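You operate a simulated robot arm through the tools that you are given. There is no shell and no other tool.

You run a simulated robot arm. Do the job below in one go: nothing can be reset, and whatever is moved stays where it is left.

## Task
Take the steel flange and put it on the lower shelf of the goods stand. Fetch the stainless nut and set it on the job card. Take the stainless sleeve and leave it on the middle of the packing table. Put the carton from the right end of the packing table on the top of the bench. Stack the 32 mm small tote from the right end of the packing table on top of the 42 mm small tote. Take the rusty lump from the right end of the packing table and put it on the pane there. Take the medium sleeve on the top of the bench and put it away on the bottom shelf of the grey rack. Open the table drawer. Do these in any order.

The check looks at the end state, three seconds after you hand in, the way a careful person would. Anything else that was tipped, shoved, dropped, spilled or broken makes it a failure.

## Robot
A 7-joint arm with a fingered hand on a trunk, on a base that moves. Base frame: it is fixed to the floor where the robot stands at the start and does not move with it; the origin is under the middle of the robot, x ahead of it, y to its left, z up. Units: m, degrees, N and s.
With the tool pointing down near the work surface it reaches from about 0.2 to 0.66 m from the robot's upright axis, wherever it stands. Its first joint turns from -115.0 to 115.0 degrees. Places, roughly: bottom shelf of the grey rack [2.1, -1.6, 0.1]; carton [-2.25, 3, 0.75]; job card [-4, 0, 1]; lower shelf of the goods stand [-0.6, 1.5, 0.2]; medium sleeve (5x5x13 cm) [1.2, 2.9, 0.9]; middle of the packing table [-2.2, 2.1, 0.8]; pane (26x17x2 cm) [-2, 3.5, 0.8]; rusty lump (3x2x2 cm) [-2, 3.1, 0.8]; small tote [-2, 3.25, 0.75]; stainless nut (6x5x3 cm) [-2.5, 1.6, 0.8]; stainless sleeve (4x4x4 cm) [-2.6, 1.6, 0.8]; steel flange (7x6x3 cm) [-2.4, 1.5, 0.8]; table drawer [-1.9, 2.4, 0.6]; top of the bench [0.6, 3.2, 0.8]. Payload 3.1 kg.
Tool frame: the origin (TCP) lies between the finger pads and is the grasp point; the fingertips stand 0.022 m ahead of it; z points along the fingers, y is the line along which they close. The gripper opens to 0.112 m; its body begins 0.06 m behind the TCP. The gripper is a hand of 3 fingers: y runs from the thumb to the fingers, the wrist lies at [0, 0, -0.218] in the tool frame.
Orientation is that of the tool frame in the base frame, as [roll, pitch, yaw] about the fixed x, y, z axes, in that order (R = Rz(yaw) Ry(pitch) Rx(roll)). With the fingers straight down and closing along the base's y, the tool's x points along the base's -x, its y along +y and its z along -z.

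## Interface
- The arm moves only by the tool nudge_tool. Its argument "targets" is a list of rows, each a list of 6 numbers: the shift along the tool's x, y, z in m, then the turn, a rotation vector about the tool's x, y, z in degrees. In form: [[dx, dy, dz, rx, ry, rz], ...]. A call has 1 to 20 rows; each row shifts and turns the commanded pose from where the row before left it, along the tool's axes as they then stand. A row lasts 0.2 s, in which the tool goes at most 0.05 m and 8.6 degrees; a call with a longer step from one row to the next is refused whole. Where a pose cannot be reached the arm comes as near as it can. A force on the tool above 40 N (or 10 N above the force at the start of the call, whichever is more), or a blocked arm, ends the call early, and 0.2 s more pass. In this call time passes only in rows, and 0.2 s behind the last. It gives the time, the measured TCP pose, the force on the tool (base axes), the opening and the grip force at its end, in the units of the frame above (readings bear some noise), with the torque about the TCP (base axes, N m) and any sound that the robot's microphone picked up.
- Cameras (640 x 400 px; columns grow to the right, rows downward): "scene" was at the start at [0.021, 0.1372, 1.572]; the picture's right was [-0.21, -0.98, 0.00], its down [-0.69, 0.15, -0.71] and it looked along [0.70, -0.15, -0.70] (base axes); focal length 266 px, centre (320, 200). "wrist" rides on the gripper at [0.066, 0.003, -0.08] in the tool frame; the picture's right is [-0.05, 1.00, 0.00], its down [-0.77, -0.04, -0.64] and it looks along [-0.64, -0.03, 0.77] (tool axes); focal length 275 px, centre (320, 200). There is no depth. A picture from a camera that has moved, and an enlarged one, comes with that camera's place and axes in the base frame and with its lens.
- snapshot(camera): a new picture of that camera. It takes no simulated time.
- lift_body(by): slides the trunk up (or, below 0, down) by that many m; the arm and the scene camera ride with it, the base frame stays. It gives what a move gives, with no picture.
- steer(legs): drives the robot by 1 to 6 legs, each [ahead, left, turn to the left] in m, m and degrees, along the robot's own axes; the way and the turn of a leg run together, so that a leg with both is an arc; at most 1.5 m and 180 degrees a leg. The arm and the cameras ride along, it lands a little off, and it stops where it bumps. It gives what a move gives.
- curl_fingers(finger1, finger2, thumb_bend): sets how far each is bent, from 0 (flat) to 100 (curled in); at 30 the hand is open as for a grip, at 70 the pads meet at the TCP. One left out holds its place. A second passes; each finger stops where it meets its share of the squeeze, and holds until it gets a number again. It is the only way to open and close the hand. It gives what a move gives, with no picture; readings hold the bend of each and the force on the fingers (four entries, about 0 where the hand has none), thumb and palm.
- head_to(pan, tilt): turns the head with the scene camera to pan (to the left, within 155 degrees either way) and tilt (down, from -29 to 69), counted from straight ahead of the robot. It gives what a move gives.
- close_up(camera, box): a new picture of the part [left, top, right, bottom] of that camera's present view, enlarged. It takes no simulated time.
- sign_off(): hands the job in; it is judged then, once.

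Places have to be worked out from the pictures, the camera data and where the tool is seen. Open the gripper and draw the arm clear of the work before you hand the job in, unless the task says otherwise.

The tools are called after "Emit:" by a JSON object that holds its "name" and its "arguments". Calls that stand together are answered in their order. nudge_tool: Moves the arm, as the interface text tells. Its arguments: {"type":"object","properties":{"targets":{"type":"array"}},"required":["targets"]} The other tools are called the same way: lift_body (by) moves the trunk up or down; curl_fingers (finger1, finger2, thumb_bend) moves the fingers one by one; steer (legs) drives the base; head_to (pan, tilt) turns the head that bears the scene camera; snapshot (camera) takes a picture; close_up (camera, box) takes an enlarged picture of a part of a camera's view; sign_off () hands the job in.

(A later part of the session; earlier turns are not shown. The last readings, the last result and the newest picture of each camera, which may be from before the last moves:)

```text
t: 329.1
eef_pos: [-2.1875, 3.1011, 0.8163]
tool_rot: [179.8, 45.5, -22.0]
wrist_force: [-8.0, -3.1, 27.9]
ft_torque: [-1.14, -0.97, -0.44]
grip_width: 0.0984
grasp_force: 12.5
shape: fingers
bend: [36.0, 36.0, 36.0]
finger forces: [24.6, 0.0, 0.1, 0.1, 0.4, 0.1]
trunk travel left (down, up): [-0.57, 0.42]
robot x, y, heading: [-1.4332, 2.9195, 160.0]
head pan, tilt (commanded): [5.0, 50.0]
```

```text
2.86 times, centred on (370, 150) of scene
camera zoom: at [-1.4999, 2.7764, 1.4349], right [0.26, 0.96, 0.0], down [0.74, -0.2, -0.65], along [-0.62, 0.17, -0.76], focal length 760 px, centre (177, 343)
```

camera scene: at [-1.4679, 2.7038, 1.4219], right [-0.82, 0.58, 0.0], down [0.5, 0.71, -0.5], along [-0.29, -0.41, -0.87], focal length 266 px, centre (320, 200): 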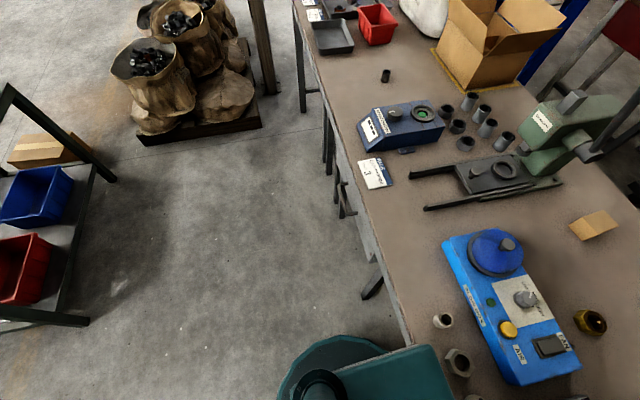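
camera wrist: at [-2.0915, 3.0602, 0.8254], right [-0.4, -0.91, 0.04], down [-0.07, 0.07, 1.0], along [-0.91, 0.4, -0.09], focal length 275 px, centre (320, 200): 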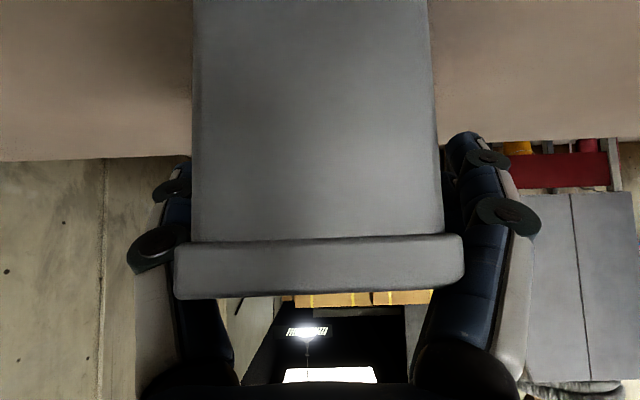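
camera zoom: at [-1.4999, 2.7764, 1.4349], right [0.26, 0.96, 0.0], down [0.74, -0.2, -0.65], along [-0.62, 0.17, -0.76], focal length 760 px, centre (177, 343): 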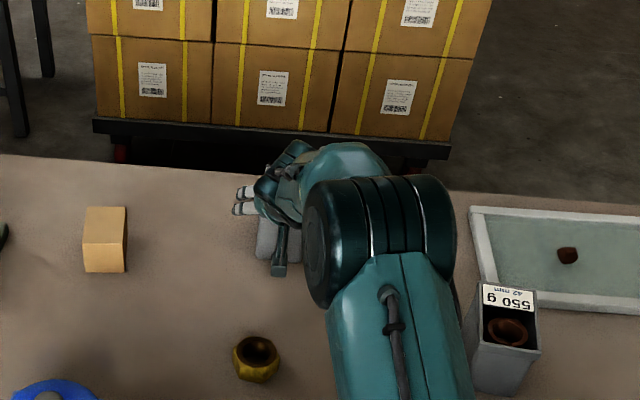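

Finger 1 touches the table because open fingers reach farther. I rise 1 cm, pre-close to 43 (still clear of the rim), and lower again gently.

Emit:
{"name": "nudge_tool", "arguments": {"targets": [[-0.0078, 0, -0.0078, 0, 0, 0], [0, 0, 0, 0, 0, 0]]}}

Emit:
{"name": "curl_fingers", "arguments": {"finger1": 43, "finger2": 43, "thumb_bend": 43}}

Emit:
{"name": "nudge_tool", "arguments": {"targets": [[0.0035, 0, 0.0035, 0, 0, 0], [0, 0, 0, 0, 0, 0]]}}

Emit:
{"name": "snapshot", "arguments": {"camera": "wrist"}}

```text
t: 329.7
eef_pos: [-2.1855, 3.104, 0.8195]
tool_rot: [-179.8, 44.7, -22.0]
wrist_force: [0.3, -1.6, 1.5]
ft_torque: [0.01, 0.0, -0.04]
grip_width: 0.0957
grasp_force: 0.7
shape: fingers
bend: [36.0, 36.0, 36.0]
finger forces: [1.1, 0.0, 0.1, 0.0, 0.0, 0.0]
trunk travel left (down, up): [-0.57, 0.42]
robot x, y, heading: [-1.4312, 2.9251, 159.8]
head pan, tilt (commanded): [5.0, 50.0]
```

```text
t: 330.7
eef_pos: [-2.1861, 3.1032, 0.8216]
tool_rot: [-179.9, 44.9, -22.0]
wrist_force: [-0.1, -0.5, 0.3]
ft_torque: [-0.02, 0.02, -0.03]
grip_width: 0.0762
grasp_force: 0.0
shape: fingers
bend: [43.0, 43.0, 43.0]
finger forces: [0.4, 0.0, 0.1, 0.0, 0.0, 0.0]
trunk travel left (down, up): [-0.57, 0.42]
robot x, y, heading: [-1.4318, 2.9202, 159.8]
head pan, tilt (commanded): [5.0, 50.0]
```

```text
t: 331.3
eef_pos: [-2.1863, 3.1021, 0.8175]
tool_rot: [-180.0, 45.1, -22.0]
wrist_force: [-1.6, -1.2, 8.5]
ft_torque: [-0.26, -0.26, -0.1]
grip_width: 0.0765
grasp_force: 3.8
shape: fingers
bend: [42.0, 43.0, 43.0]
finger forces: [5.9, 0.0, 0.0, 0.0, 1.3, 0.0]
trunk travel left (down, up): [-0.57, 0.42]
robot x, y, heading: [-1.4319, 2.9202, 159.7]
head pan, tilt (commanded): [5.0, 50.0]
```

```text
taken
camera wrist: at [-2.0909, 3.0615, 0.8286], right [-0.4, -0.91, 0.03], down [-0.07, 0.07, 0.99], along [-0.91, 0.4, -0.1], focal length 275 px, centre (320, 200)
```

wrist: 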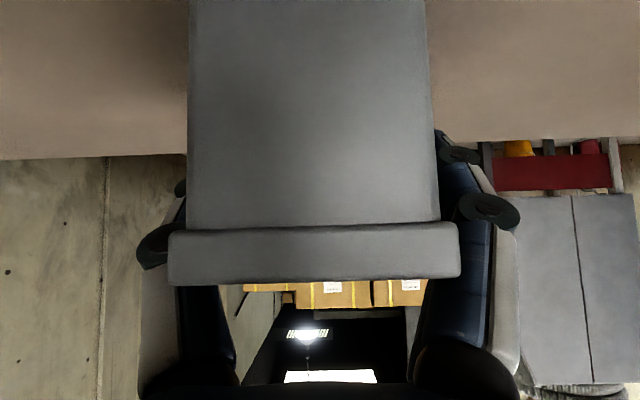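

Finger 1 still just touches the table at z=0.8175; the pads lie below the rim along the tote's sides. I rise 4 mm and close firmly.

Emit:
{"name": "nudge_tool", "arguments": {"targets": [[-0.0028, 0, -0.0028, 0, 0, 0], [0, 0, 0, 0, 0, 0]]}}

Emit:
{"name": "curl_fingers", "arguments": {"finger1": 80, "finger2": 80, "thumb_bend": 80}}

Emit:
{"name": "snapshot", "arguments": {"camera": "wrist"}}

```text
t: 331.9
eef_pos: [-2.1857, 3.104, 0.82]
tool_rot: [-179.8, 44.8, -22.0]
wrist_force: [-0.8, -2.0, -1.1]
ft_torque: [0.05, -0.01, -0.04]
grip_width: 0.0766
grasp_force: 0.0
shape: fingers
bend: [42.0, 43.0, 43.0]
finger forces: [1.2, 0.0, 0.0, 0.0, 0.0, 0.1]
trunk travel left (down, up): [-0.57, 0.42]
robot x, y, heading: [-1.4344, 2.9215, 159.7]
head pan, tilt (commanded): [5.0, 50.0]
```

```text
t: 332.9
eef_pos: [-2.1872, 3.1032, 0.8198]
tool_rot: [-179.8, 44.9, -22.0]
wrist_force: [-0.4, -1.9, -0.1]
ft_torque: [-0.09, -0.03, 0.05]
grip_width: 0.0569
grasp_force: 18.7
shape: fingers
bend: [53.0, 51.0, 55.0]
finger forces: [11.9, 7.5, 0.0, 0.0, 18.1, 0.0]
trunk travel left (down, up): [-0.57, 0.42]
robot x, y, heading: [-1.432, 2.9228, 159.8]
head pan, tilt (commanded): [5.0, 50.0]
```

```text
taken
camera wrist: at [-2.0914, 3.0619, 0.8315], right [-0.41, -0.91, 0.03], down [-0.08, 0.07, 0.99], along [-0.91, 0.4, -0.1], focal length 275 px, centre (320, 200)
```

wrist: 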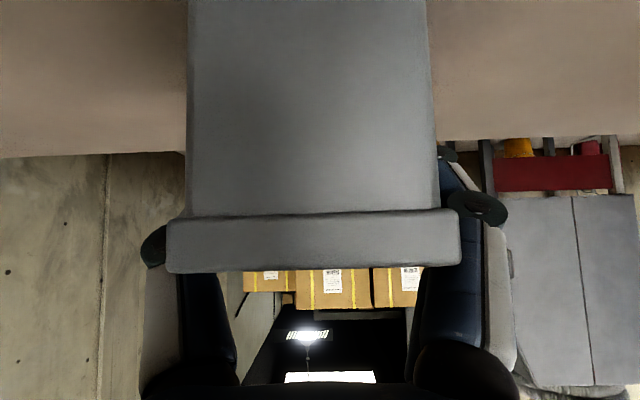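

Grip 18.7 N on both sides. I lift 3 cm slowly and check that the tote comes level.

Emit:
{"name": "nudge_tool", "arguments": {"targets": [[-0.0071, 0, -0.0071, 0, 0, 0], [-0.0071, 0, -0.0071, 0, 0, 0], [-0.0071, 0, -0.0071, 0, 0, 0], [0, 0, 0, 0, 0, 0]]}}

Emit:
{"name": "snapshot", "arguments": {"camera": "wrist"}}

Emit:
{"name": "close_up", "arguments": {"camera": "scene", "box": [280, 80, 460, 220]}}

```text
t: 333.9
eef_pos: [-2.1884, 3.1034, 0.8514]
tool_rot: [-179.9, 44.8, -22.0]
wrist_force: [0.0, 0.3, -8.8]
ft_torque: [-0.03, 0.0, 0.02]
grip_width: 0.0566
grasp_force: 16.8
shape: fingers
bend: [52.0, 50.0, 55.0]
finger forces: [8.3, 8.5, 0.1, 0.0, 16.7, 0.0]
trunk travel left (down, up): [-0.57, 0.42]
robot x, y, heading: [-1.4332, 2.9213, 159.8]
head pan, tilt (commanded): [5.0, 50.0]
```

```text
taken
camera wrist: at [-2.0933, 3.0625, 0.8613], right [-0.41, -0.91, 0.03], down [-0.08, 0.07, 0.99], along [-0.91, 0.4, -0.1], focal length 275 px, centre (320, 200)
```

wrist: 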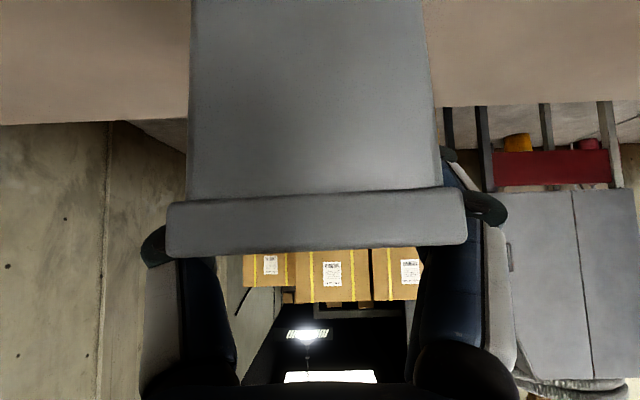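

```text
2.86 times, centred on (370, 150) of scene
camera zoom: at [-1.5058, 2.7789, 1.4344], right [0.26, 0.96, 0.0], down [0.74, -0.2, -0.64], along [-0.62, 0.17, -0.77], focal length 760 px, centre (177, 343)
```

zoom: 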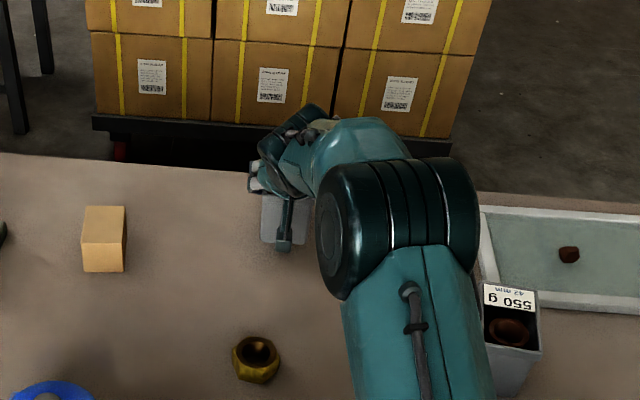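

The tote is up, its near end perhaps sagging ~5 mm. I lift 8 cm more and look closely whether it stays put.

Emit:
{"name": "nudge_tool", "arguments": {"targets": [[-0.0141, 0, -0.0141, 0, 0, 0], [-0.0141, 0, -0.0141, 0, 0, 0], [-0.0141, 0, -0.0141, 0, 0, 0], [-0.0141, 0, -0.0141, 0, 0, 0], [0, 0, 0, 0, 0, 0]]}}

Emit:
{"name": "snapshot", "arguments": {"camera": "wrist"}}

Emit:
{"name": "close_up", "arguments": {"camera": "scene", "box": [320, 90, 420, 160]}}

```text
t: 335.1
eef_pos: [-2.1889, 3.1056, 0.9291]
tool_rot: [-180.0, 44.8, -22.0]
wrist_force: [0.8, -0.1, -8.4]
ft_torque: [0.01, -0.01, 0.01]
grip_width: 0.0569
grasp_force: 16.2
shape: fingers
bend: [52.0, 50.0, 55.0]
finger forces: [8.2, 8.5, 0.0, 0.0, 16.8, 0.0]
trunk travel left (down, up): [-0.57, 0.42]
robot x, y, heading: [-1.4343, 2.9229, 159.8]
head pan, tilt (commanded): [5.0, 50.0]
```

```text
taken
camera wrist: at [-2.0933, 3.0636, 0.9399], right [-0.41, -0.91, 0.03], down [-0.08, 0.07, 0.99], along [-0.91, 0.4, -0.1], focal length 275 px, centre (320, 200)
```

wrist: 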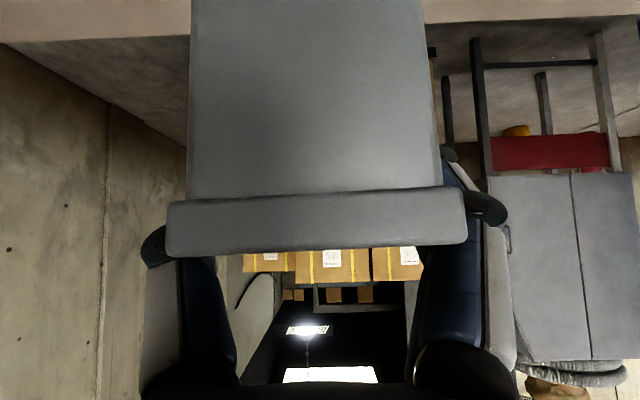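

```text
5.71 times, centred on (370, 125) of scene
camera zoom: at [-1.5058, 2.7789, 1.4344], right [0.26, 0.96, 0.0], down [0.74, -0.2, -0.64], along [-0.62, 0.17, -0.77], focal length 1521 px, centre (34, 629)
```

zoom: 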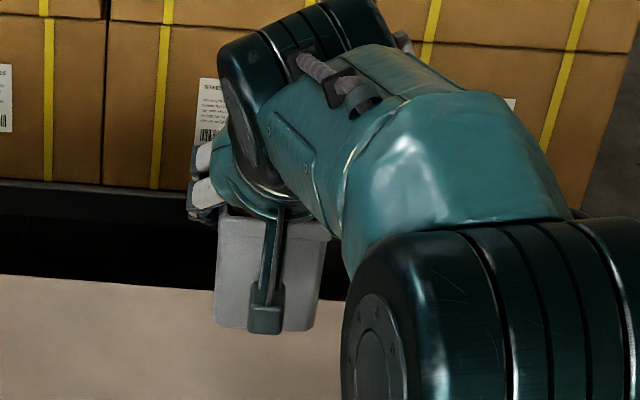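

The load is steady. I now enlarge the 42 mm tote to refine its position and orientation for stacking.

Emit:
{"name": "close_up", "arguments": {"camera": "scene", "box": [380, 160, 480, 240]}}

Emit:
{"name": "head_to", "arguments": {"pan": -20, "tilt": 55}}

Emit:
{"name": "snapshot", "arguments": {"camera": "scene"}}

```text
5.00 times, centred on (430, 200) of scene
camera zoom: at [-1.5058, 2.7789, 1.4344], right [0.26, 0.96, 0.0], down [0.74, -0.2, -0.64], along [-0.62, 0.17, -0.77], focal length 1331 px, centre (-230, 200)
```

zoom: 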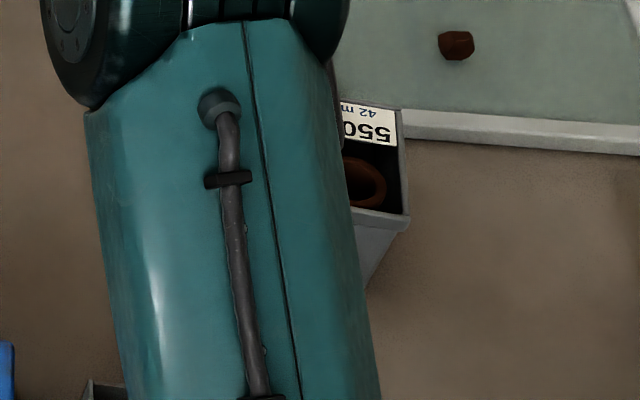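

```text
t: 336.0
eef_pos: [-2.1881, 3.1049, 0.9289]
tool_rot: [-179.9, 44.8, -22.1]
wrist_force: [0.1, -0.6, -9.4]
ft_torque: [-0.02, -0.01, -0.02]
grip_width: 0.0565
grasp_force: 16.9
shape: fingers
bend: [52.0, 50.0, 55.0]
finger forces: [8.3, 8.5, 0.0, 0.1, 16.6, 0.1]
trunk travel left (down, up): [-0.57, 0.42]
robot x, y, heading: [-1.4343, 2.9233, 159.8]
head pan, tilt (commanded): [-20.0, 55.0]
```

```text
taken
camera scene: at [-1.4864, 2.8051, 1.4279], right [0.65, 0.76, 0.0], down [0.63, -0.53, -0.57], along [-0.44, 0.37, -0.82], focal length 266 px, centre (320, 200)
```

scene: 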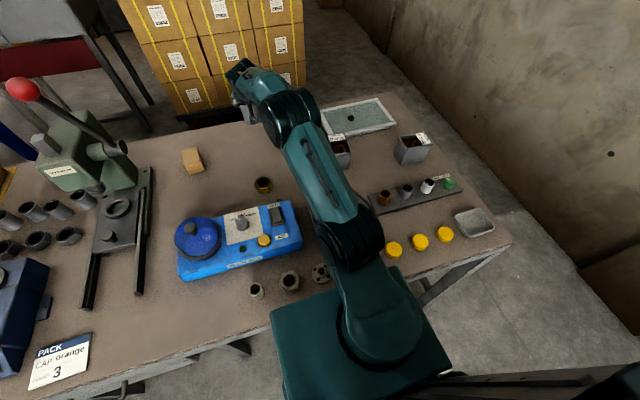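

The arm hides the 42 mm tote from the head camera. I swing the held tote 15 cm to the left (well above everything) to get a clear view.

Emit:
{"name": "nudge_tool", "arguments": {"targets": [[0, 0.035, 0, 0, 0, 0], [0, 0.035, 0, 0, 0, 0], [0, 0.035, 0, 0, 0, 0], [0, 0.035, 0, 0, 0, 0], [0, 0, 0, 0, 0, 0]]}}

Emit:
{"name": "head_to", "arguments": {"pan": -20, "tilt": 45}}

Emit:
{"name": "snapshot", "arguments": {"camera": "scene"}}

```text
t: 337.2
eef_pos: [-2.2308, 2.9736, 0.9291]
tool_rot: [-179.9, 44.7, -22.0]
wrist_force: [-0.6, 0.3, -8.3]
ft_torque: [0.0, 0.01, 0.0]
grip_width: 0.0565
grasp_force: 16.7
shape: fingers
bend: [52.0, 50.0, 56.0]
finger forces: [8.4, 8.3, 0.0, 0.0, 16.6, 0.0]
out of reach, approached as far as the arm can: row 4
trunk travel left (down, up): [-0.57, 0.42]
robot x, y, heading: [-1.4343, 2.9204, 159.7]
head pan, tilt (commanded): [-20.0, 55.0]
```

```text
t: 337.9
eef_pos: [-2.2317, 2.9729, 0.9298]
tool_rot: [-179.9, 44.8, -22.1]
wrist_force: [0.0, -0.2, -8.7]
ft_torque: [0.0, -0.04, 0.02]
grip_width: 0.0568
grasp_force: 16.4
shape: fingers
bend: [52.0, 50.0, 56.0]
finger forces: [8.3, 8.3, 0.1, 0.0, 16.6, 0.0]
trunk travel left (down, up): [-0.57, 0.42]
robot x, y, heading: [-1.4365, 2.9239, 159.6]
head pan, tilt (commanded): [-20.0, 45.0]
```

```text
taken
camera scene: at [-1.4935, 2.8107, 1.4412], right [0.65, 0.76, 0.0], down [0.54, -0.46, -0.71], along [-0.54, 0.46, -0.71], focal length 266 px, centre (320, 200)
```

scene: 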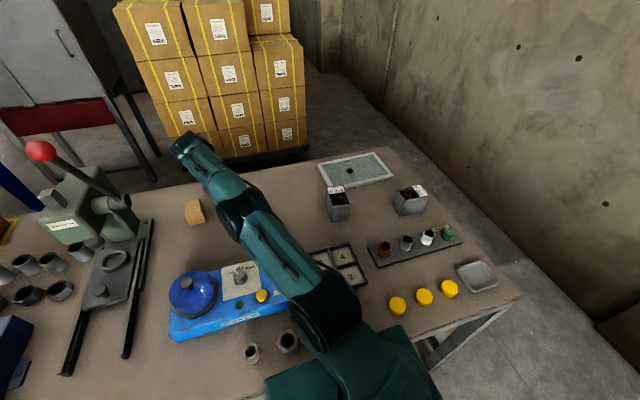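

Now the 42 mm tote is in clear view. I enlarge it.

Emit:
{"name": "close_up", "arguments": {"camera": "scene", "box": [300, 165, 380, 235]}}

Emit:
{"name": "head_to", "arguments": {"pan": 5, "tilt": 50}}

Emit:
{"name": "close_up", "arguments": {"camera": "scene", "box": [380, 150, 480, 240]}}

```text
5.71 times, centred on (340, 200) of scene
camera zoom: at [-1.4935, 2.8107, 1.4412], right [0.65, 0.76, 0.0], down [0.54, -0.46, -0.71], along [-0.54, 0.46, -0.71], focal length 1521 px, centre (206, 200)
```

zoom: 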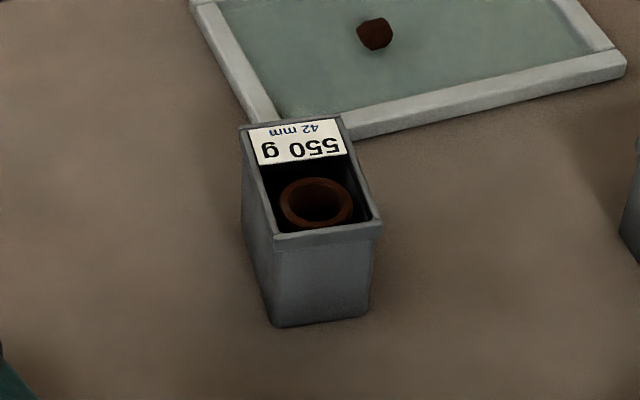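

```text
t: 338.8
eef_pos: [-2.232, 2.9726, 0.9311]
tool_rot: [-179.9, 44.8, -22.0]
wrist_force: [0.3, -0.3, -8.7]
ft_torque: [-0.03, -0.02, -0.01]
grip_width: 0.0565
grasp_force: 16.5
shape: fingers
bend: [52.0, 50.0, 56.0]
finger forces: [8.4, 8.3, 0.0, 0.0, 16.6, 0.0]
trunk travel left (down, up): [-0.57, 0.42]
robot x, y, heading: [-1.4337, 2.9211, 159.8]
head pan, tilt (commanded): [5.0, 50.0]
```

```text
4.44 times, centred on (430, 195) of scene
camera zoom: at [-1.5058, 2.7785, 1.4344], right [0.26, 0.96, 0.0], down [0.74, -0.2, -0.64], along [-0.62, 0.17, -0.77], focal length 1183 px, centre (-169, 222)
```

zoom: 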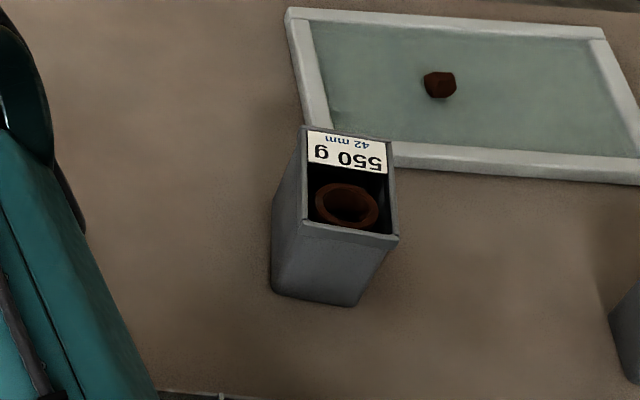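

Two clear views agree: the 42 mm tote's rim is centred at (-1.934,3.261), turned 60°. I raise slightly, carry the 32 mm tote over it and turn the hand 8° clockwise to match.

Emit:
{"name": "nudge_tool", "arguments": {"targets": [[-0.0212, 0, -0.0212, 0, 0, 0], [0.0123, -0.0377, -0.0123, 0, 0, 0], [0.0123, -0.0377, -0.0123, 0, 0, 0], [0.0123, -0.0377, -0.0123, 0, 0, 0], [0.0123, -0.0377, -0.0123, 0, 0, 0], [0.0123, -0.0377, -0.0123, 0, 0, 0], [0.0123, -0.0377, -0.0123, 0, 0, 0], [0.0123, -0.0377, -0.0123, 0, 0, 0], [0.0123, -0.0377, -0.0123, 0, 0, 0], [0.0123, -0.0377, -0.0123, 0, 0, 0], [0.0123, -0.0377, -0.0123, 0, 0, 0], [0, 0, 0, 5.6, 0, 5.6], [0, 0, 0, 0, 2, 0], [0, 0, 0, 0, 0, 0]]}}

Emit:
{"name": "snapshot", "arguments": {"camera": "scene"}}

Emit:
{"name": "snapshot", "arguments": {"camera": "wrist"}}

```text
t: 341.8
eef_pos: [-1.9207, 3.2559, 0.9583]
tool_rot: [180.0, 42.8, -29.9]
wrist_force: [0.3, 1.3, -9.7]
ft_torque: [-0.03, -0.01, -0.02]
grip_width: 0.0566
grasp_force: 15.8
shape: fingers
bend: [52.0, 50.0, 56.0]
finger forces: [8.1, 8.2, 0.1, 0.1, 15.7, 0.0]
out of reach, approached as far as the arm can: row 1
trunk travel left (down, up): [-0.57, 0.42]
robot x, y, heading: [-1.4315, 2.921, 159.6]
head pan, tilt (commanded): [5.0, 50.0]
```

```text
taken
camera scene: at [-1.506, 2.7784, 1.4343], right [0.26, 0.96, 0.0], down [0.74, -0.2, -0.64], along [-0.62, 0.17, -0.77], focal length 266 px, centre (320, 200)
```

scene: 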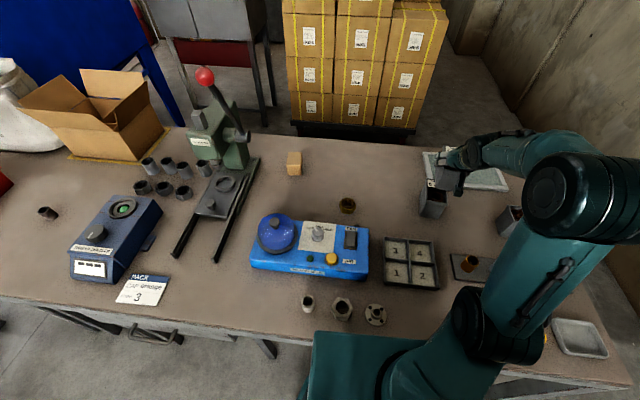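

```text
taken
camera wrist: at [-1.8326, 3.2021, 0.973], right [-0.53, -0.85, 0.03], down [-0.1, 0.1, 0.99], along [-0.84, 0.52, -0.14], focal length 275 px, centre (320, 200)
```

wrist: 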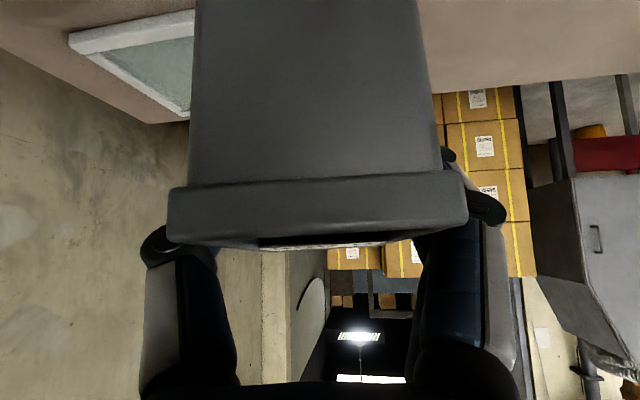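

I take a close look at both totes to check the alignment before lowering.

Emit:
{"name": "close_up", "arguments": {"camera": "scene", "box": [400, 130, 500, 230]}}

Emit:
{"name": "head_to", "arguments": {"pan": -20, "tilt": 45}}

Emit:
{"name": "close_up", "arguments": {"camera": "scene", "box": [280, 130, 400, 240]}}

```text
4.00 times, centred on (450, 180) of scene
camera zoom: at [-1.506, 2.7784, 1.4343], right [0.26, 0.96, 0.0], down [0.74, -0.2, -0.64], along [-0.62, 0.17, -0.77], focal length 1065 px, centre (-200, 280)
```

zoom: 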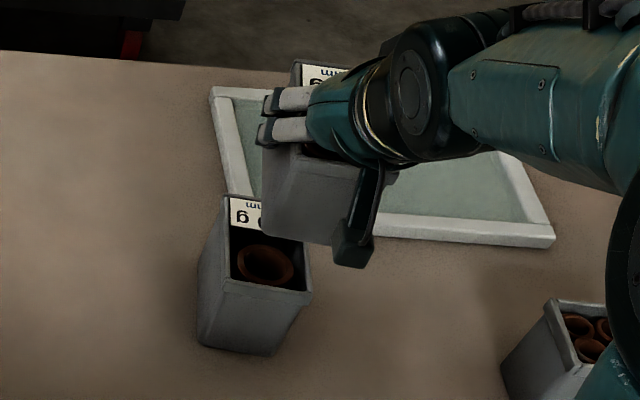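

```text
t: 342.7
eef_pos: [-1.9197, 3.2565, 0.9584]
tool_rot: [-179.9, 42.8, -29.9]
wrist_force: [-0.6, -0.2, -8.6]
ft_torque: [0.0, -0.04, 0.03]
grip_width: 0.0563
grasp_force: 15.8
shape: fingers
bend: [52.0, 50.0, 56.0]
finger forces: [7.9, 8.3, 0.0, 0.0, 15.8, 0.0]
trunk travel left (down, up): [-0.57, 0.42]
robot x, y, heading: [-1.4366, 2.922, 160.1]
head pan, tilt (commanded): [-20.0, 45.0]
```

```text
3.64 times, centred on (340, 185) of scene
camera zoom: at [-1.4927, 2.8115, 1.4414], right [0.65, 0.76, 0.0], down [0.54, -0.46, -0.71], along [-0.54, 0.46, -0.71], focal length 968 px, centre (247, 254)
```

zoom: 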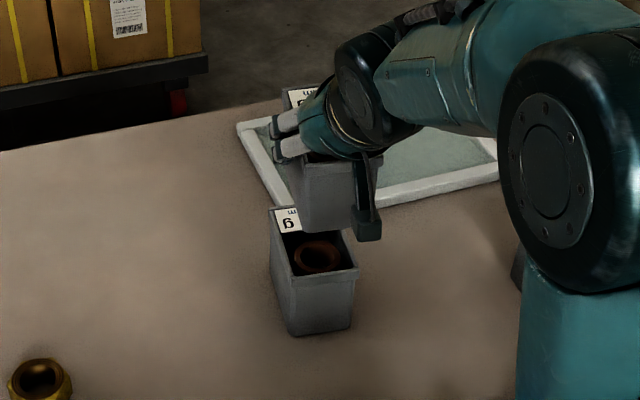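

The held tote's bottom corner measures to a tote centre of (-1.925,3.261), 9 mm short of the target, with the near end ~4 mm low. I level it by 3° and shift 11 mm forward and 4 mm left, then lower 4 cm.

Emit:
{"name": "nudge_tool", "arguments": {"targets": [[0, 0, 0, 0, 3, 0], [-0.0086, 0.004, 0.0072, 0, 0, 0], [0.0128, 0, 0.0154, 0, 0, 0], [0.0128, 0, 0.0154, 0, 0, 0], [0, 0, 0, 0, 0, 0]]}}

Emit:
{"name": "close_up", "arguments": {"camera": "scene", "box": [290, 140, 390, 240]}}

Emit:
{"name": "head_to", "arguments": {"pan": 5, "tilt": 50}}

Emit:
{"name": "close_up", "arguments": {"camera": "scene", "box": [400, 140, 490, 230]}}

```text
t: 343.9
eef_pos: [-1.9348, 3.2593, 0.9197]
tool_rot: [-179.9, 39.8, -29.9]
wrist_force: [-0.1, 0.0, -8.9]
ft_torque: [-0.02, -0.02, 0.01]
grip_width: 0.0565
grasp_force: 15.8
shape: fingers
bend: [52.0, 50.0, 56.0]
finger forces: [7.8, 8.1, 0.1, 0.0, 15.7, 0.0]
trunk travel left (down, up): [-0.57, 0.42]
robot x, y, heading: [-1.4353, 2.9211, 159.5]
head pan, tilt (commanded): [-20.0, 45.0]
```

```text
4.00 times, centred on (340, 190) of scene
camera zoom: at [-1.4923, 2.8116, 1.4414], right [0.65, 0.76, 0.0], down [0.54, -0.46, -0.71], along [-0.54, 0.46, -0.71], focal length 1065 px, centre (240, 240)
```

zoom: 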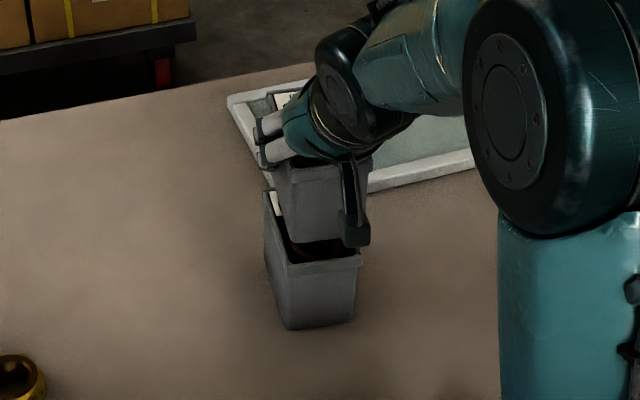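

```text
t: 344.8
eef_pos: [-1.9329, 3.2598, 0.9203]
tool_rot: [-179.9, 39.8, -29.8]
wrist_force: [0.0, 0.2, -8.7]
ft_torque: [0.0, 0.01, -0.03]
grip_width: 0.0565
grasp_force: 16.0
shape: fingers
bend: [52.0, 50.0, 56.0]
finger forces: [7.8, 8.1, 0.1, 0.1, 15.7, 0.0]
trunk travel left (down, up): [-0.57, 0.42]
robot x, y, heading: [-1.4329, 2.9199, 159.5]
head pan, tilt (commanded): [5.0, 50.0]
```

```text
4.44 times, centred on (445, 185) of scene
camera zoom: at [-1.5049, 2.7794, 1.4345], right [0.26, 0.96, 0.0], down [0.74, -0.2, -0.64], along [-0.62, 0.17, -0.77], focal length 1183 px, centre (-236, 267)
```

zoom: 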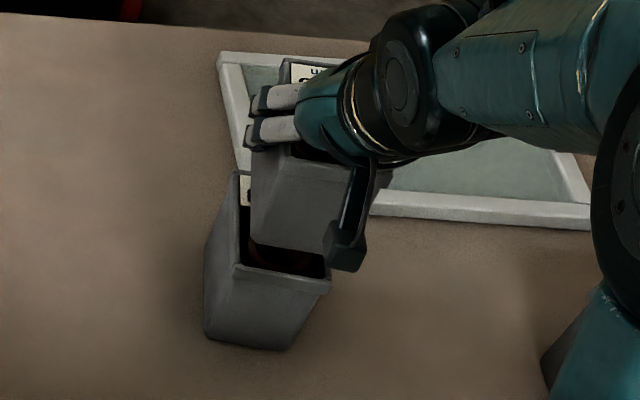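

The held tote's corner projects onto the 42 mm tote's inner rim corner to within a couple of mm. I lower in small steps.

Emit:
{"name": "nudge_tool", "arguments": {"targets": [[0.0051, 0, 0.0061, 0, 0, 0], [0.0026, 0, 0.0031, 0, 0, 0], [0, 0, 0, 0, 0, 0]]}}

Emit:
{"name": "nudge_tool", "arguments": {"targets": [[0.0019, 0, 0.0023, 0, 0, 0], [0.0019, 0, 0.0023, 0, 0, 0], [0, 0, 0, 0, 0, 0]]}}

Emit:
{"name": "close_up", "arguments": {"camera": "scene", "box": [400, 140, 490, 230]}}

```text
t: 345.6
eef_pos: [-1.9331, 3.2586, 0.9078]
tool_rot: [-179.9, 39.9, -29.8]
wrist_force: [-0.2, 0.9, -8.6]
ft_torque: [-0.03, -0.01, -0.01]
grip_width: 0.0565
grasp_force: 15.4
shape: fingers
bend: [52.0, 50.0, 56.0]
finger forces: [7.8, 8.1, 0.0, 0.1, 15.7, 0.0]
trunk travel left (down, up): [-0.57, 0.42]
robot x, y, heading: [-1.4364, 2.9217, 159.7]
head pan, tilt (commanded): [5.0, 50.0]
```

```text
t: 346.4
eef_pos: [-1.9325, 3.2586, 0.9023]
tool_rot: [179.9, 40.0, -30.0]
wrist_force: [-1.6, 1.9, -0.8]
ft_torque: [-0.18, 0.12, -0.02]
grip_width: 0.0568
grasp_force: 15.4
shape: fingers
bend: [52.0, 50.0, 56.0]
finger forces: [8.4, 7.4, 0.1, 0.0, 16.9, 0.0]
trunk travel left (down, up): [-0.57, 0.42]
robot x, y, heading: [-1.4294, 2.9263, 159.6]
head pan, tilt (commanded): [5.0, 50.0]
```

```text
4.44 times, centred on (445, 185) of scene
camera zoom: at [-1.5038, 2.779, 1.4346], right [0.26, 0.96, 0.0], down [0.74, -0.2, -0.64], along [-0.62, 0.17, -0.77], focal length 1183 px, centre (-236, 267)
```

zoom: 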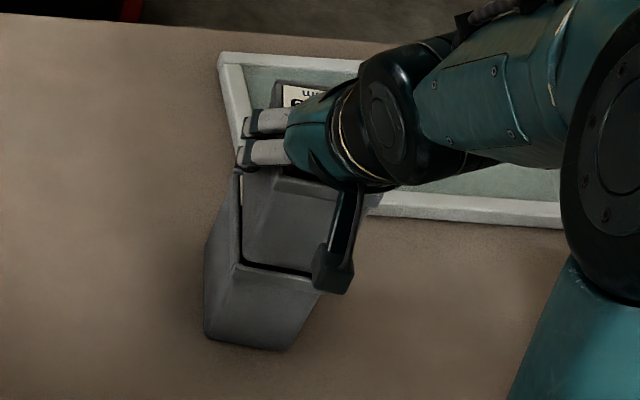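

First contact: most of the weight is now borne. I lower 3 mm more to confirm.

Emit:
{"name": "nudge_tool", "arguments": {"targets": [[0.0019, 0, 0.0023, 0, 0, 0], [0, 0, 0, 0, 0, 0]]}}

Emit:
{"name": "close_up", "arguments": {"camera": "scene", "box": [400, 140, 490, 230]}}

Emit:
{"name": "head_to", "arguments": {"pan": -20, "tilt": 45}}

Emit:
{"name": "close_up", "arguments": {"camera": "scene", "box": [290, 140, 390, 240]}}

```text
t: 347.0
eef_pos: [-1.9311, 3.2594, 0.9018]
tool_rot: [180.0, 40.2, -30.0]
wrist_force: [-2.0, 5.1, 13.2]
ft_torque: [-0.07, 0.27, -0.03]
grip_width: 0.057
grasp_force: 17.2
shape: fingers
bend: [52.0, 51.0, 56.0]
finger forces: [8.4, 7.4, 0.0, 0.0, 18.5, 0.1]
trunk travel left (down, up): [-0.57, 0.42]
robot x, y, heading: [-1.4362, 2.9213, 159.7]
head pan, tilt (commanded): [5.0, 50.0]
```

```text
4.44 times, centred on (445, 185) of scene
camera zoom: at [-1.5022, 2.7783, 1.4348], right [0.26, 0.96, 0.0], down [0.74, -0.2, -0.64], along [-0.62, 0.17, -0.77], focal length 1183 px, centre (-236, 267)
```

zoom: 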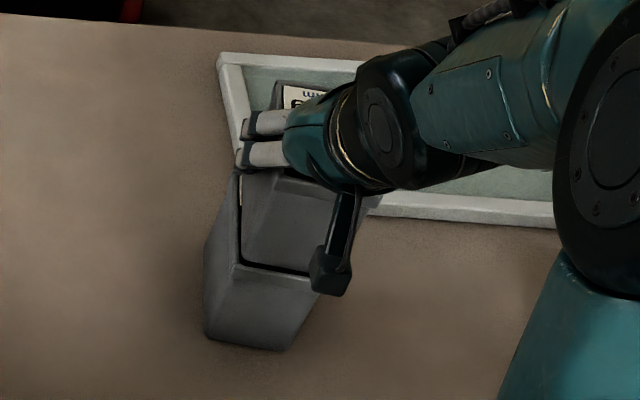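

```text
t: 347.9
eef_pos: [-1.9312, 3.2585, 0.9013]
tool_rot: [-180.0, 40.1, -30.0]
wrist_force: [-5.6, 6.5, 19.7]
ft_torque: [0.05, 0.3, 0.02]
grip_width: 0.0564
grasp_force: 17.2
shape: fingers
bend: [53.0, 52.0, 56.0]
finger forces: [8.5, 7.2, 0.0, 0.0, 18.5, 0.0]
trunk travel left (down, up): [-0.57, 0.42]
robot x, y, heading: [-1.4334, 2.9231, 159.5]
head pan, tilt (commanded): [-20.0, 45.0]
```

```text
4.00 times, centred on (340, 190) of scene
camera zoom: at [-1.4899, 2.8104, 1.4415], right [0.65, 0.76, 0.0], down [0.54, -0.46, -0.71], along [-0.54, 0.46, -0.71], focal length 1065 px, centre (240, 240)
```

zoom: 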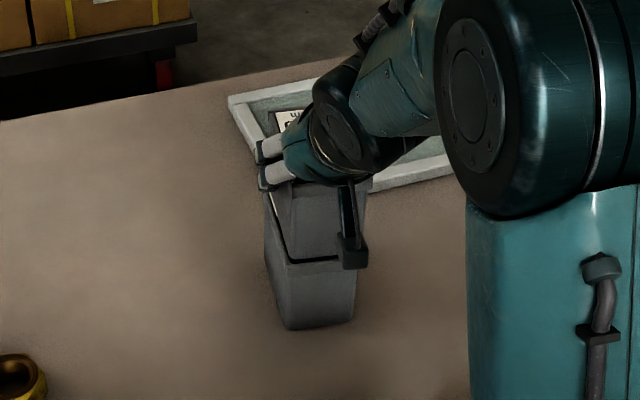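

The tote rests firmly, but gaps at its left and near edges show it sits ~3 mm too far right and back, and nearly fits into the opening. I lift 6 mm, shift back 2.5 mm each way and turn it 6° so its corners bear on all four walls, then lower again.

Emit:
{"name": "nudge_tool", "arguments": {"targets": [[-0.0045, 0, -0.0053, 0, 0, 0], [0.0018, 0.0025, -0.0016, -3.8, 0, -4.6], [0, 0, 0, 0, 0, 0]]}}

Emit:
{"name": "close_up", "arguments": {"camera": "scene", "box": [290, 140, 390, 240]}}

Emit:
{"name": "nudge_tool", "arguments": {"targets": [[0.0019, 0, 0.0023, 0, 0, 0], [0.0019, 0, 0.0023, 0, 0, 0], [0, 0, 0, 0, 0, 0]]}}

Emit:
{"name": "close_up", "arguments": {"camera": "scene", "box": [290, 140, 390, 240]}}

```text
t: 348.7
eef_pos: [-1.9327, 3.2542, 0.9042]
tool_rot: [-179.9, 39.5, -23.8]
wrist_force: [0.1, -0.8, -9.3]
ft_torque: [-0.05, -0.02, 0.0]
grip_width: 0.0565
grasp_force: 16.0
shape: fingers
bend: [52.0, 51.0, 56.0]
finger forces: [7.9, 7.9, 0.1, 0.0, 15.3, 0.0]
trunk travel left (down, up): [-0.57, 0.42]
robot x, y, heading: [-1.433, 2.9221, 159.5]
head pan, tilt (commanded): [-20.0, 45.0]
```

```text
4.00 times, centred on (340, 190) of scene
camera zoom: at [-1.4934, 2.811, 1.4412], right [0.65, 0.76, 0.0], down [0.54, -0.46, -0.71], along [-0.54, 0.46, -0.71], focal length 1065 px, centre (240, 240)
```

zoom: 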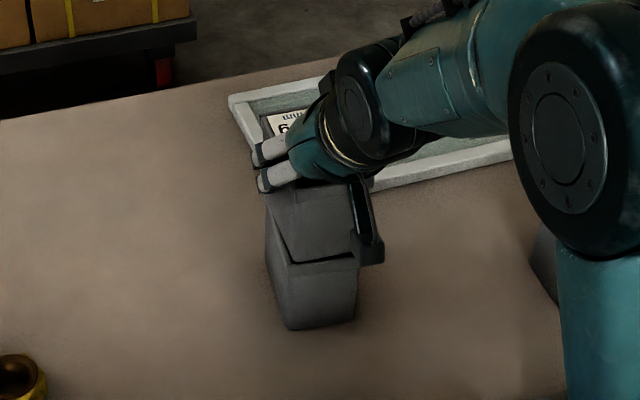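

```text
t: 349.5
eef_pos: [-1.9303, 3.2561, 0.9016]
tool_rot: [-179.9, 40.1, -24.0]
wrist_force: [-0.1, 2.5, 5.1]
ft_torque: [-0.15, 0.11, -0.02]
grip_width: 0.0568
grasp_force: 16.2
shape: fingers
bend: [52.0, 51.0, 56.0]
finger forces: [8.5, 7.2, 0.1, 0.0, 17.1, 0.0]
trunk travel left (down, up): [-0.57, 0.42]
robot x, y, heading: [-1.4339, 2.9209, 159.8]
head pan, tilt (commanded): [-20.0, 45.0]
```

```text
4.00 times, centred on (340, 190) of scene
camera zoom: at [-1.4908, 2.8109, 1.4416], right [0.65, 0.76, 0.0], down [0.54, -0.46, -0.71], along [-0.54, 0.46, -0.71], focal length 1065 px, centre (240, 240)
```

zoom: 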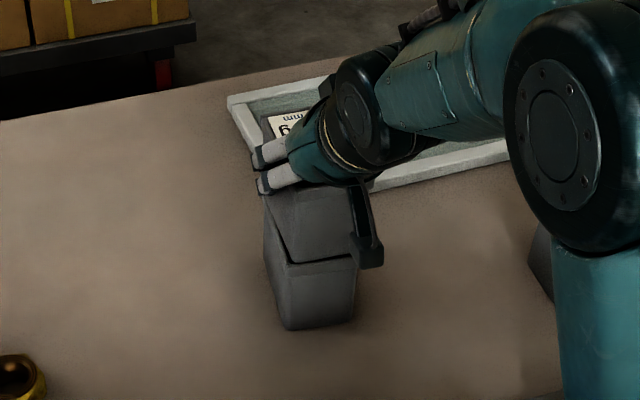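

Contact again (14 N change). I enlarge more to judge how the bottom bears on the rim before letting go.

Emit:
{"name": "close_up", "arguments": {"camera": "scene", "box": [315, 170, 365, 220]}}

Emit:
{"name": "head_to", "arguments": {"pan": 5, "tilt": 50}}

Emit:
{"name": "close_up", "arguments": {"camera": "scene", "box": [420, 160, 480, 220]}}

```text
8.00 times, centred on (340, 195) of scene
camera zoom: at [-1.4908, 2.8109, 1.4416], right [0.65, 0.76, 0.0], down [0.54, -0.46, -0.71], along [-0.54, 0.46, -0.71], focal length 2129 px, centre (160, 240)
```

zoom: 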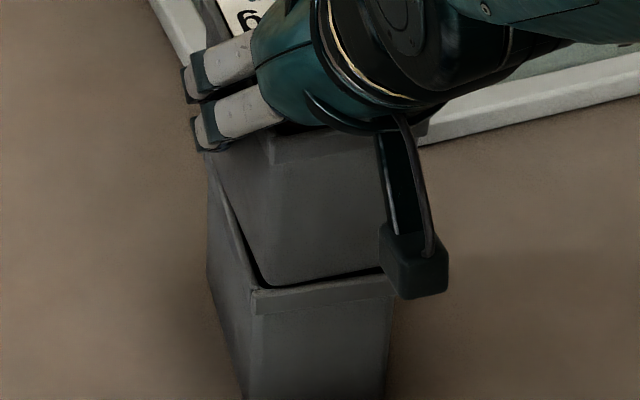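

```text
t: 350.4
eef_pos: [-1.9298, 3.2565, 0.9002]
tool_rot: [-179.9, 40.0, -23.9]
wrist_force: [-2.8, 4.6, 10.0]
ft_torque: [-0.1, 0.18, -0.06]
grip_width: 0.0567
grasp_force: 17.1
shape: fingers
bend: [52.0, 51.0, 56.0]
finger forces: [8.2, 7.0, 0.0, 0.0, 18.0, 0.0]
trunk travel left (down, up): [-0.57, 0.42]
robot x, y, heading: [-1.4327, 2.9162, 159.8]
head pan, tilt (commanded): [5.0, 50.0]
```

```text
6.67 times, centred on (450, 190) of scene
camera zoom: at [-1.5028, 2.7786, 1.4346], right [0.26, 0.96, 0.0], down [0.74, -0.2, -0.64], along [-0.62, 0.17, -0.77], focal length 1774 px, centre (-547, 267)
```

zoom: 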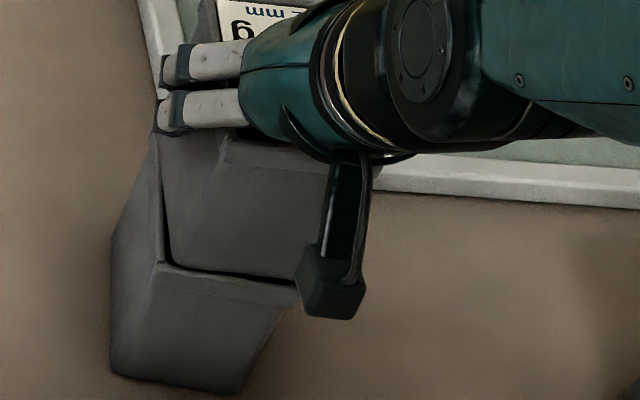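

The bottom still almost parallels the opening. I lift, turn it another 6° so that the corners surely bear on the side walls, and set it down again.

Emit:
{"name": "nudge_tool", "arguments": {"targets": [[-0.0051, 0, -0.0061, 0, 0, 0], [0, 0.001, 0, -3.8, 0, -4.6], [0, 0, 0, 0, 0, 0], [0.0026, 0, 0.0031, 0, 0, 0], [0.0019, 0, 0.0023, 0, 0, 0], [0, 0, 0, 0, 0, 0]]}}

Emit:
{"name": "close_up", "arguments": {"camera": "scene", "box": [420, 160, 480, 220]}}

Emit:
{"name": "head_to", "arguments": {"pan": -20, "tilt": 45}}

Emit:
{"name": "close_up", "arguments": {"camera": "scene", "box": [315, 170, 365, 220]}}

```text
t: 351.8
eef_pos: [-1.9322, 3.2551, 0.9012]
tool_rot: [-180.0, 40.0, -17.9]
wrist_force: [-1.6, 2.2, 2.7]
ft_torque: [-0.19, 0.08, 0.01]
grip_width: 0.0565
grasp_force: 16.3
shape: fingers
bend: [52.0, 51.0, 56.0]
finger forces: [8.4, 7.1, 0.0, 0.0, 17.0, 0.0]
trunk travel left (down, up): [-0.57, 0.42]
robot x, y, heading: [-1.4332, 2.9235, 159.8]
head pan, tilt (commanded): [5.0, 50.0]
```

```text
6.67 times, centred on (450, 190) of scene
camera zoom: at [-1.5034, 2.7787, 1.4347], right [0.26, 0.96, 0.0], down [0.74, -0.2, -0.64], along [-0.62, 0.17, -0.77], focal length 1774 px, centre (-547, 267)
```

zoom: 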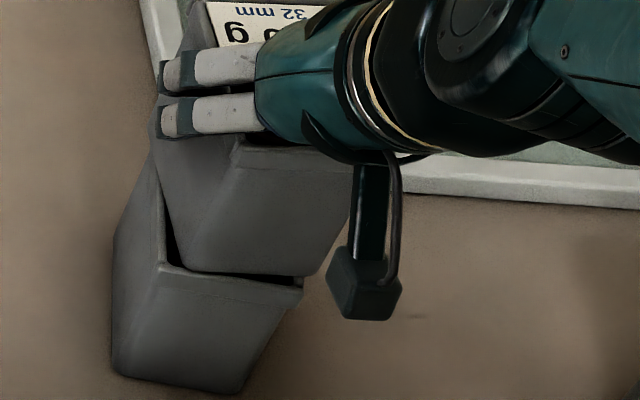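

```text
t: 352.6
eef_pos: [-1.9305, 3.2544, 0.9015]
tool_rot: [-179.8, 40.0, -17.8]
wrist_force: [-1.0, 0.9, 7.1]
ft_torque: [-0.15, 0.12, -0.01]
grip_width: 0.057
grasp_force: 16.5
shape: fingers
bend: [52.0, 51.0, 56.0]
finger forces: [8.8, 7.5, 0.0, 0.1, 16.8, 0.0]
trunk travel left (down, up): [-0.57, 0.42]
robot x, y, heading: [-1.4325, 2.9237, 159.7]
head pan, tilt (commanded): [-20.0, 45.0]
```

```text
8.00 times, centred on (340, 195) of scene
camera zoom: at [-1.4906, 2.8104, 1.4414], right [0.65, 0.76, 0.0], down [0.54, -0.46, -0.71], along [-0.54, 0.46, -0.71], focal length 2129 px, centre (160, 240)
```

zoom: 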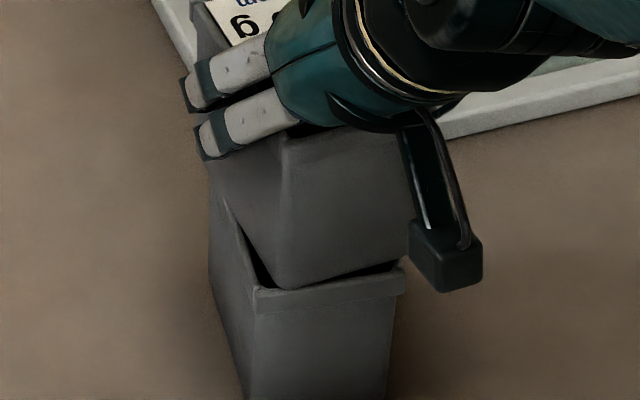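

Now the near-left corner bears on the front rim and the right edge on the right wall: a firm crosswise seat. I release by opening the fingers.

Emit:
{"name": "curl_fingers", "arguments": {"finger1": 46, "finger2": 46, "thumb_bend": 46}}

Emit:
{"name": "close_up", "arguments": {"camera": "scene", "box": [300, 155, 380, 225]}}

Emit:
{"name": "snapshot", "arguments": {"camera": "wrist"}}

```text
t: 353.6
eef_pos: [-1.9323, 3.2552, 0.9018]
tool_rot: [-179.9, 40.0, -17.8]
wrist_force: [1.0, -0.1, -0.2]
ft_torque: [-0.02, 0.0, -0.04]
grip_width: 0.0661
grasp_force: 0.1
shape: fingers
bend: [46.0, 46.0, 46.0]
finger forces: [0.3, 0.0, 0.0, 0.1, 0.0, 0.0]
trunk travel left (down, up): [-0.57, 0.42]
robot x, y, heading: [-1.4362, 2.9211, 159.8]
head pan, tilt (commanded): [-20.0, 45.0]
```

```text
5.71 times, centred on (340, 190) of scene
camera zoom: at [-1.4914, 2.8107, 1.4414], right [0.65, 0.76, 0.0], down [0.54, -0.46, -0.71], along [-0.54, 0.46, -0.71], focal length 1521 px, centre (206, 257)
```

zoom: 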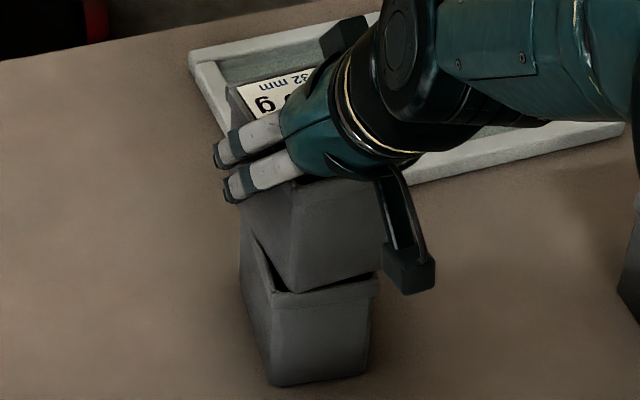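

```text
taken
camera wrist: at [-1.8346, 3.2201, 0.9203], right [-0.34, -0.94, 0.03], down [-0.16, 0.09, 0.98], along [-0.92, 0.33, -0.19], focal length 275 px, centre (320, 200)
```

wrist: 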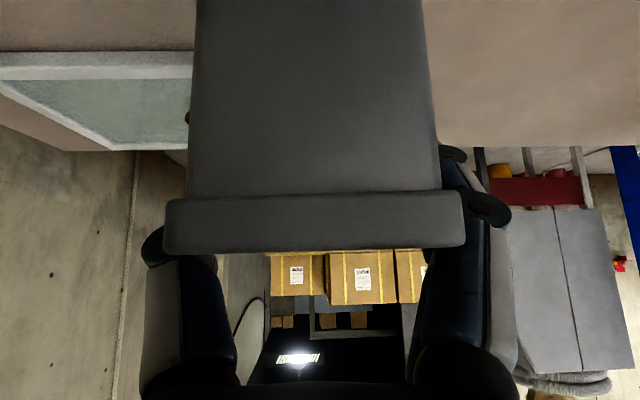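

The stack stays put with the fingers off. I open wider to pass the rim and withdraw straight up.

Emit:
{"name": "curl_fingers", "arguments": {"finger1": 37, "finger2": 37, "thumb_bend": 37}}

Emit:
{"name": "nudge_tool", "arguments": {"targets": [[-0.0064, 0, -0.0077, 0, 0, 0], [-0.0129, 0, -0.0153, 0, 0, 0], [-0.0193, 0, -0.023, 0, 0, 0], [-0.0193, 0, -0.023, 0, 0, 0], [-0.0193, 0, -0.023, 0, 0, 0], [0, 0, 0, 0, 0, 0]]}}

Emit:
{"name": "close_up", "arguments": {"camera": "scene", "box": [290, 130, 390, 230]}}

Emit:
{"name": "snapshot", "arguments": {"camera": "wrist"}}

```text
t: 354.6
eef_pos: [-1.9314, 3.2551, 0.9007]
tool_rot: [-179.9, 39.8, -17.8]
wrist_force: [-0.6, 0.6, 0.7]
ft_torque: [0.01, -0.02, 0.02]
grip_width: 0.0917
grasp_force: 0.0
shape: fingers
bend: [37.0, 37.0, 37.0]
finger forces: [0.0, 0.1, 0.1, 0.0, 0.1, 0.0]
trunk travel left (down, up): [-0.57, 0.42]
robot x, y, heading: [-1.4337, 2.9216, 159.6]
head pan, tilt (commanded): [-20.0, 45.0]
```

```text
t: 356.1
eef_pos: [-1.933, 3.2533, 1.0213]
tool_rot: [-179.8, 39.9, -17.9]
wrist_force: [0.0, 0.0, 0.7]
ft_torque: [0.03, 0.0, -0.01]
grip_width: 0.0918
grasp_force: 0.1
shape: fingers
bend: [37.0, 37.0, 37.0]
finger forces: [0.1, 0.0, 0.0, 0.1, 0.1, 0.0]
trunk travel left (down, up): [-0.57, 0.42]
robot x, y, heading: [-1.4334, 2.9196, 159.6]
head pan, tilt (commanded): [-20.0, 45.0]
```

```text
4.00 times, centred on (340, 180) of scene
camera zoom: at [-1.4914, 2.8109, 1.4414], right [0.65, 0.76, 0.0], down [0.54, -0.46, -0.71], along [-0.54, 0.46, -0.71], focal length 1065 px, centre (240, 280)
```

zoom: 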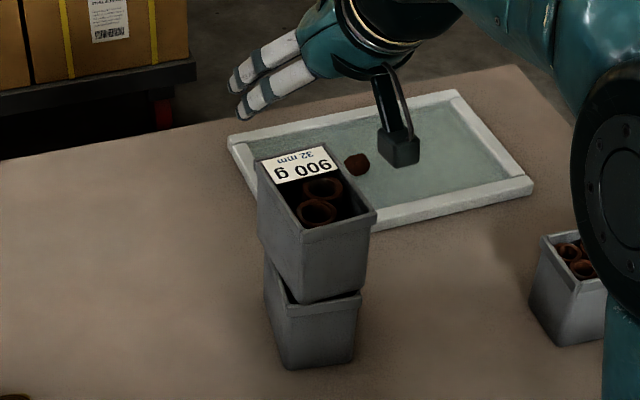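

```text
taken
camera wrist: at [-1.8356, 3.2194, 1.0405], right [-0.34, -0.94, 0.03], down [-0.16, 0.09, 0.98], along [-0.92, 0.33, -0.19], focal length 275 px, centre (320, 200)
```

wrist: 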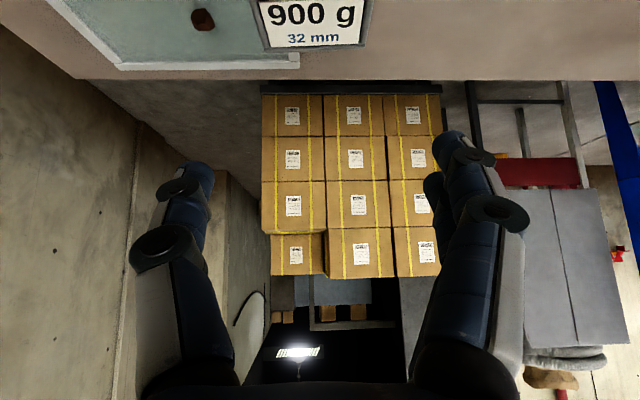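

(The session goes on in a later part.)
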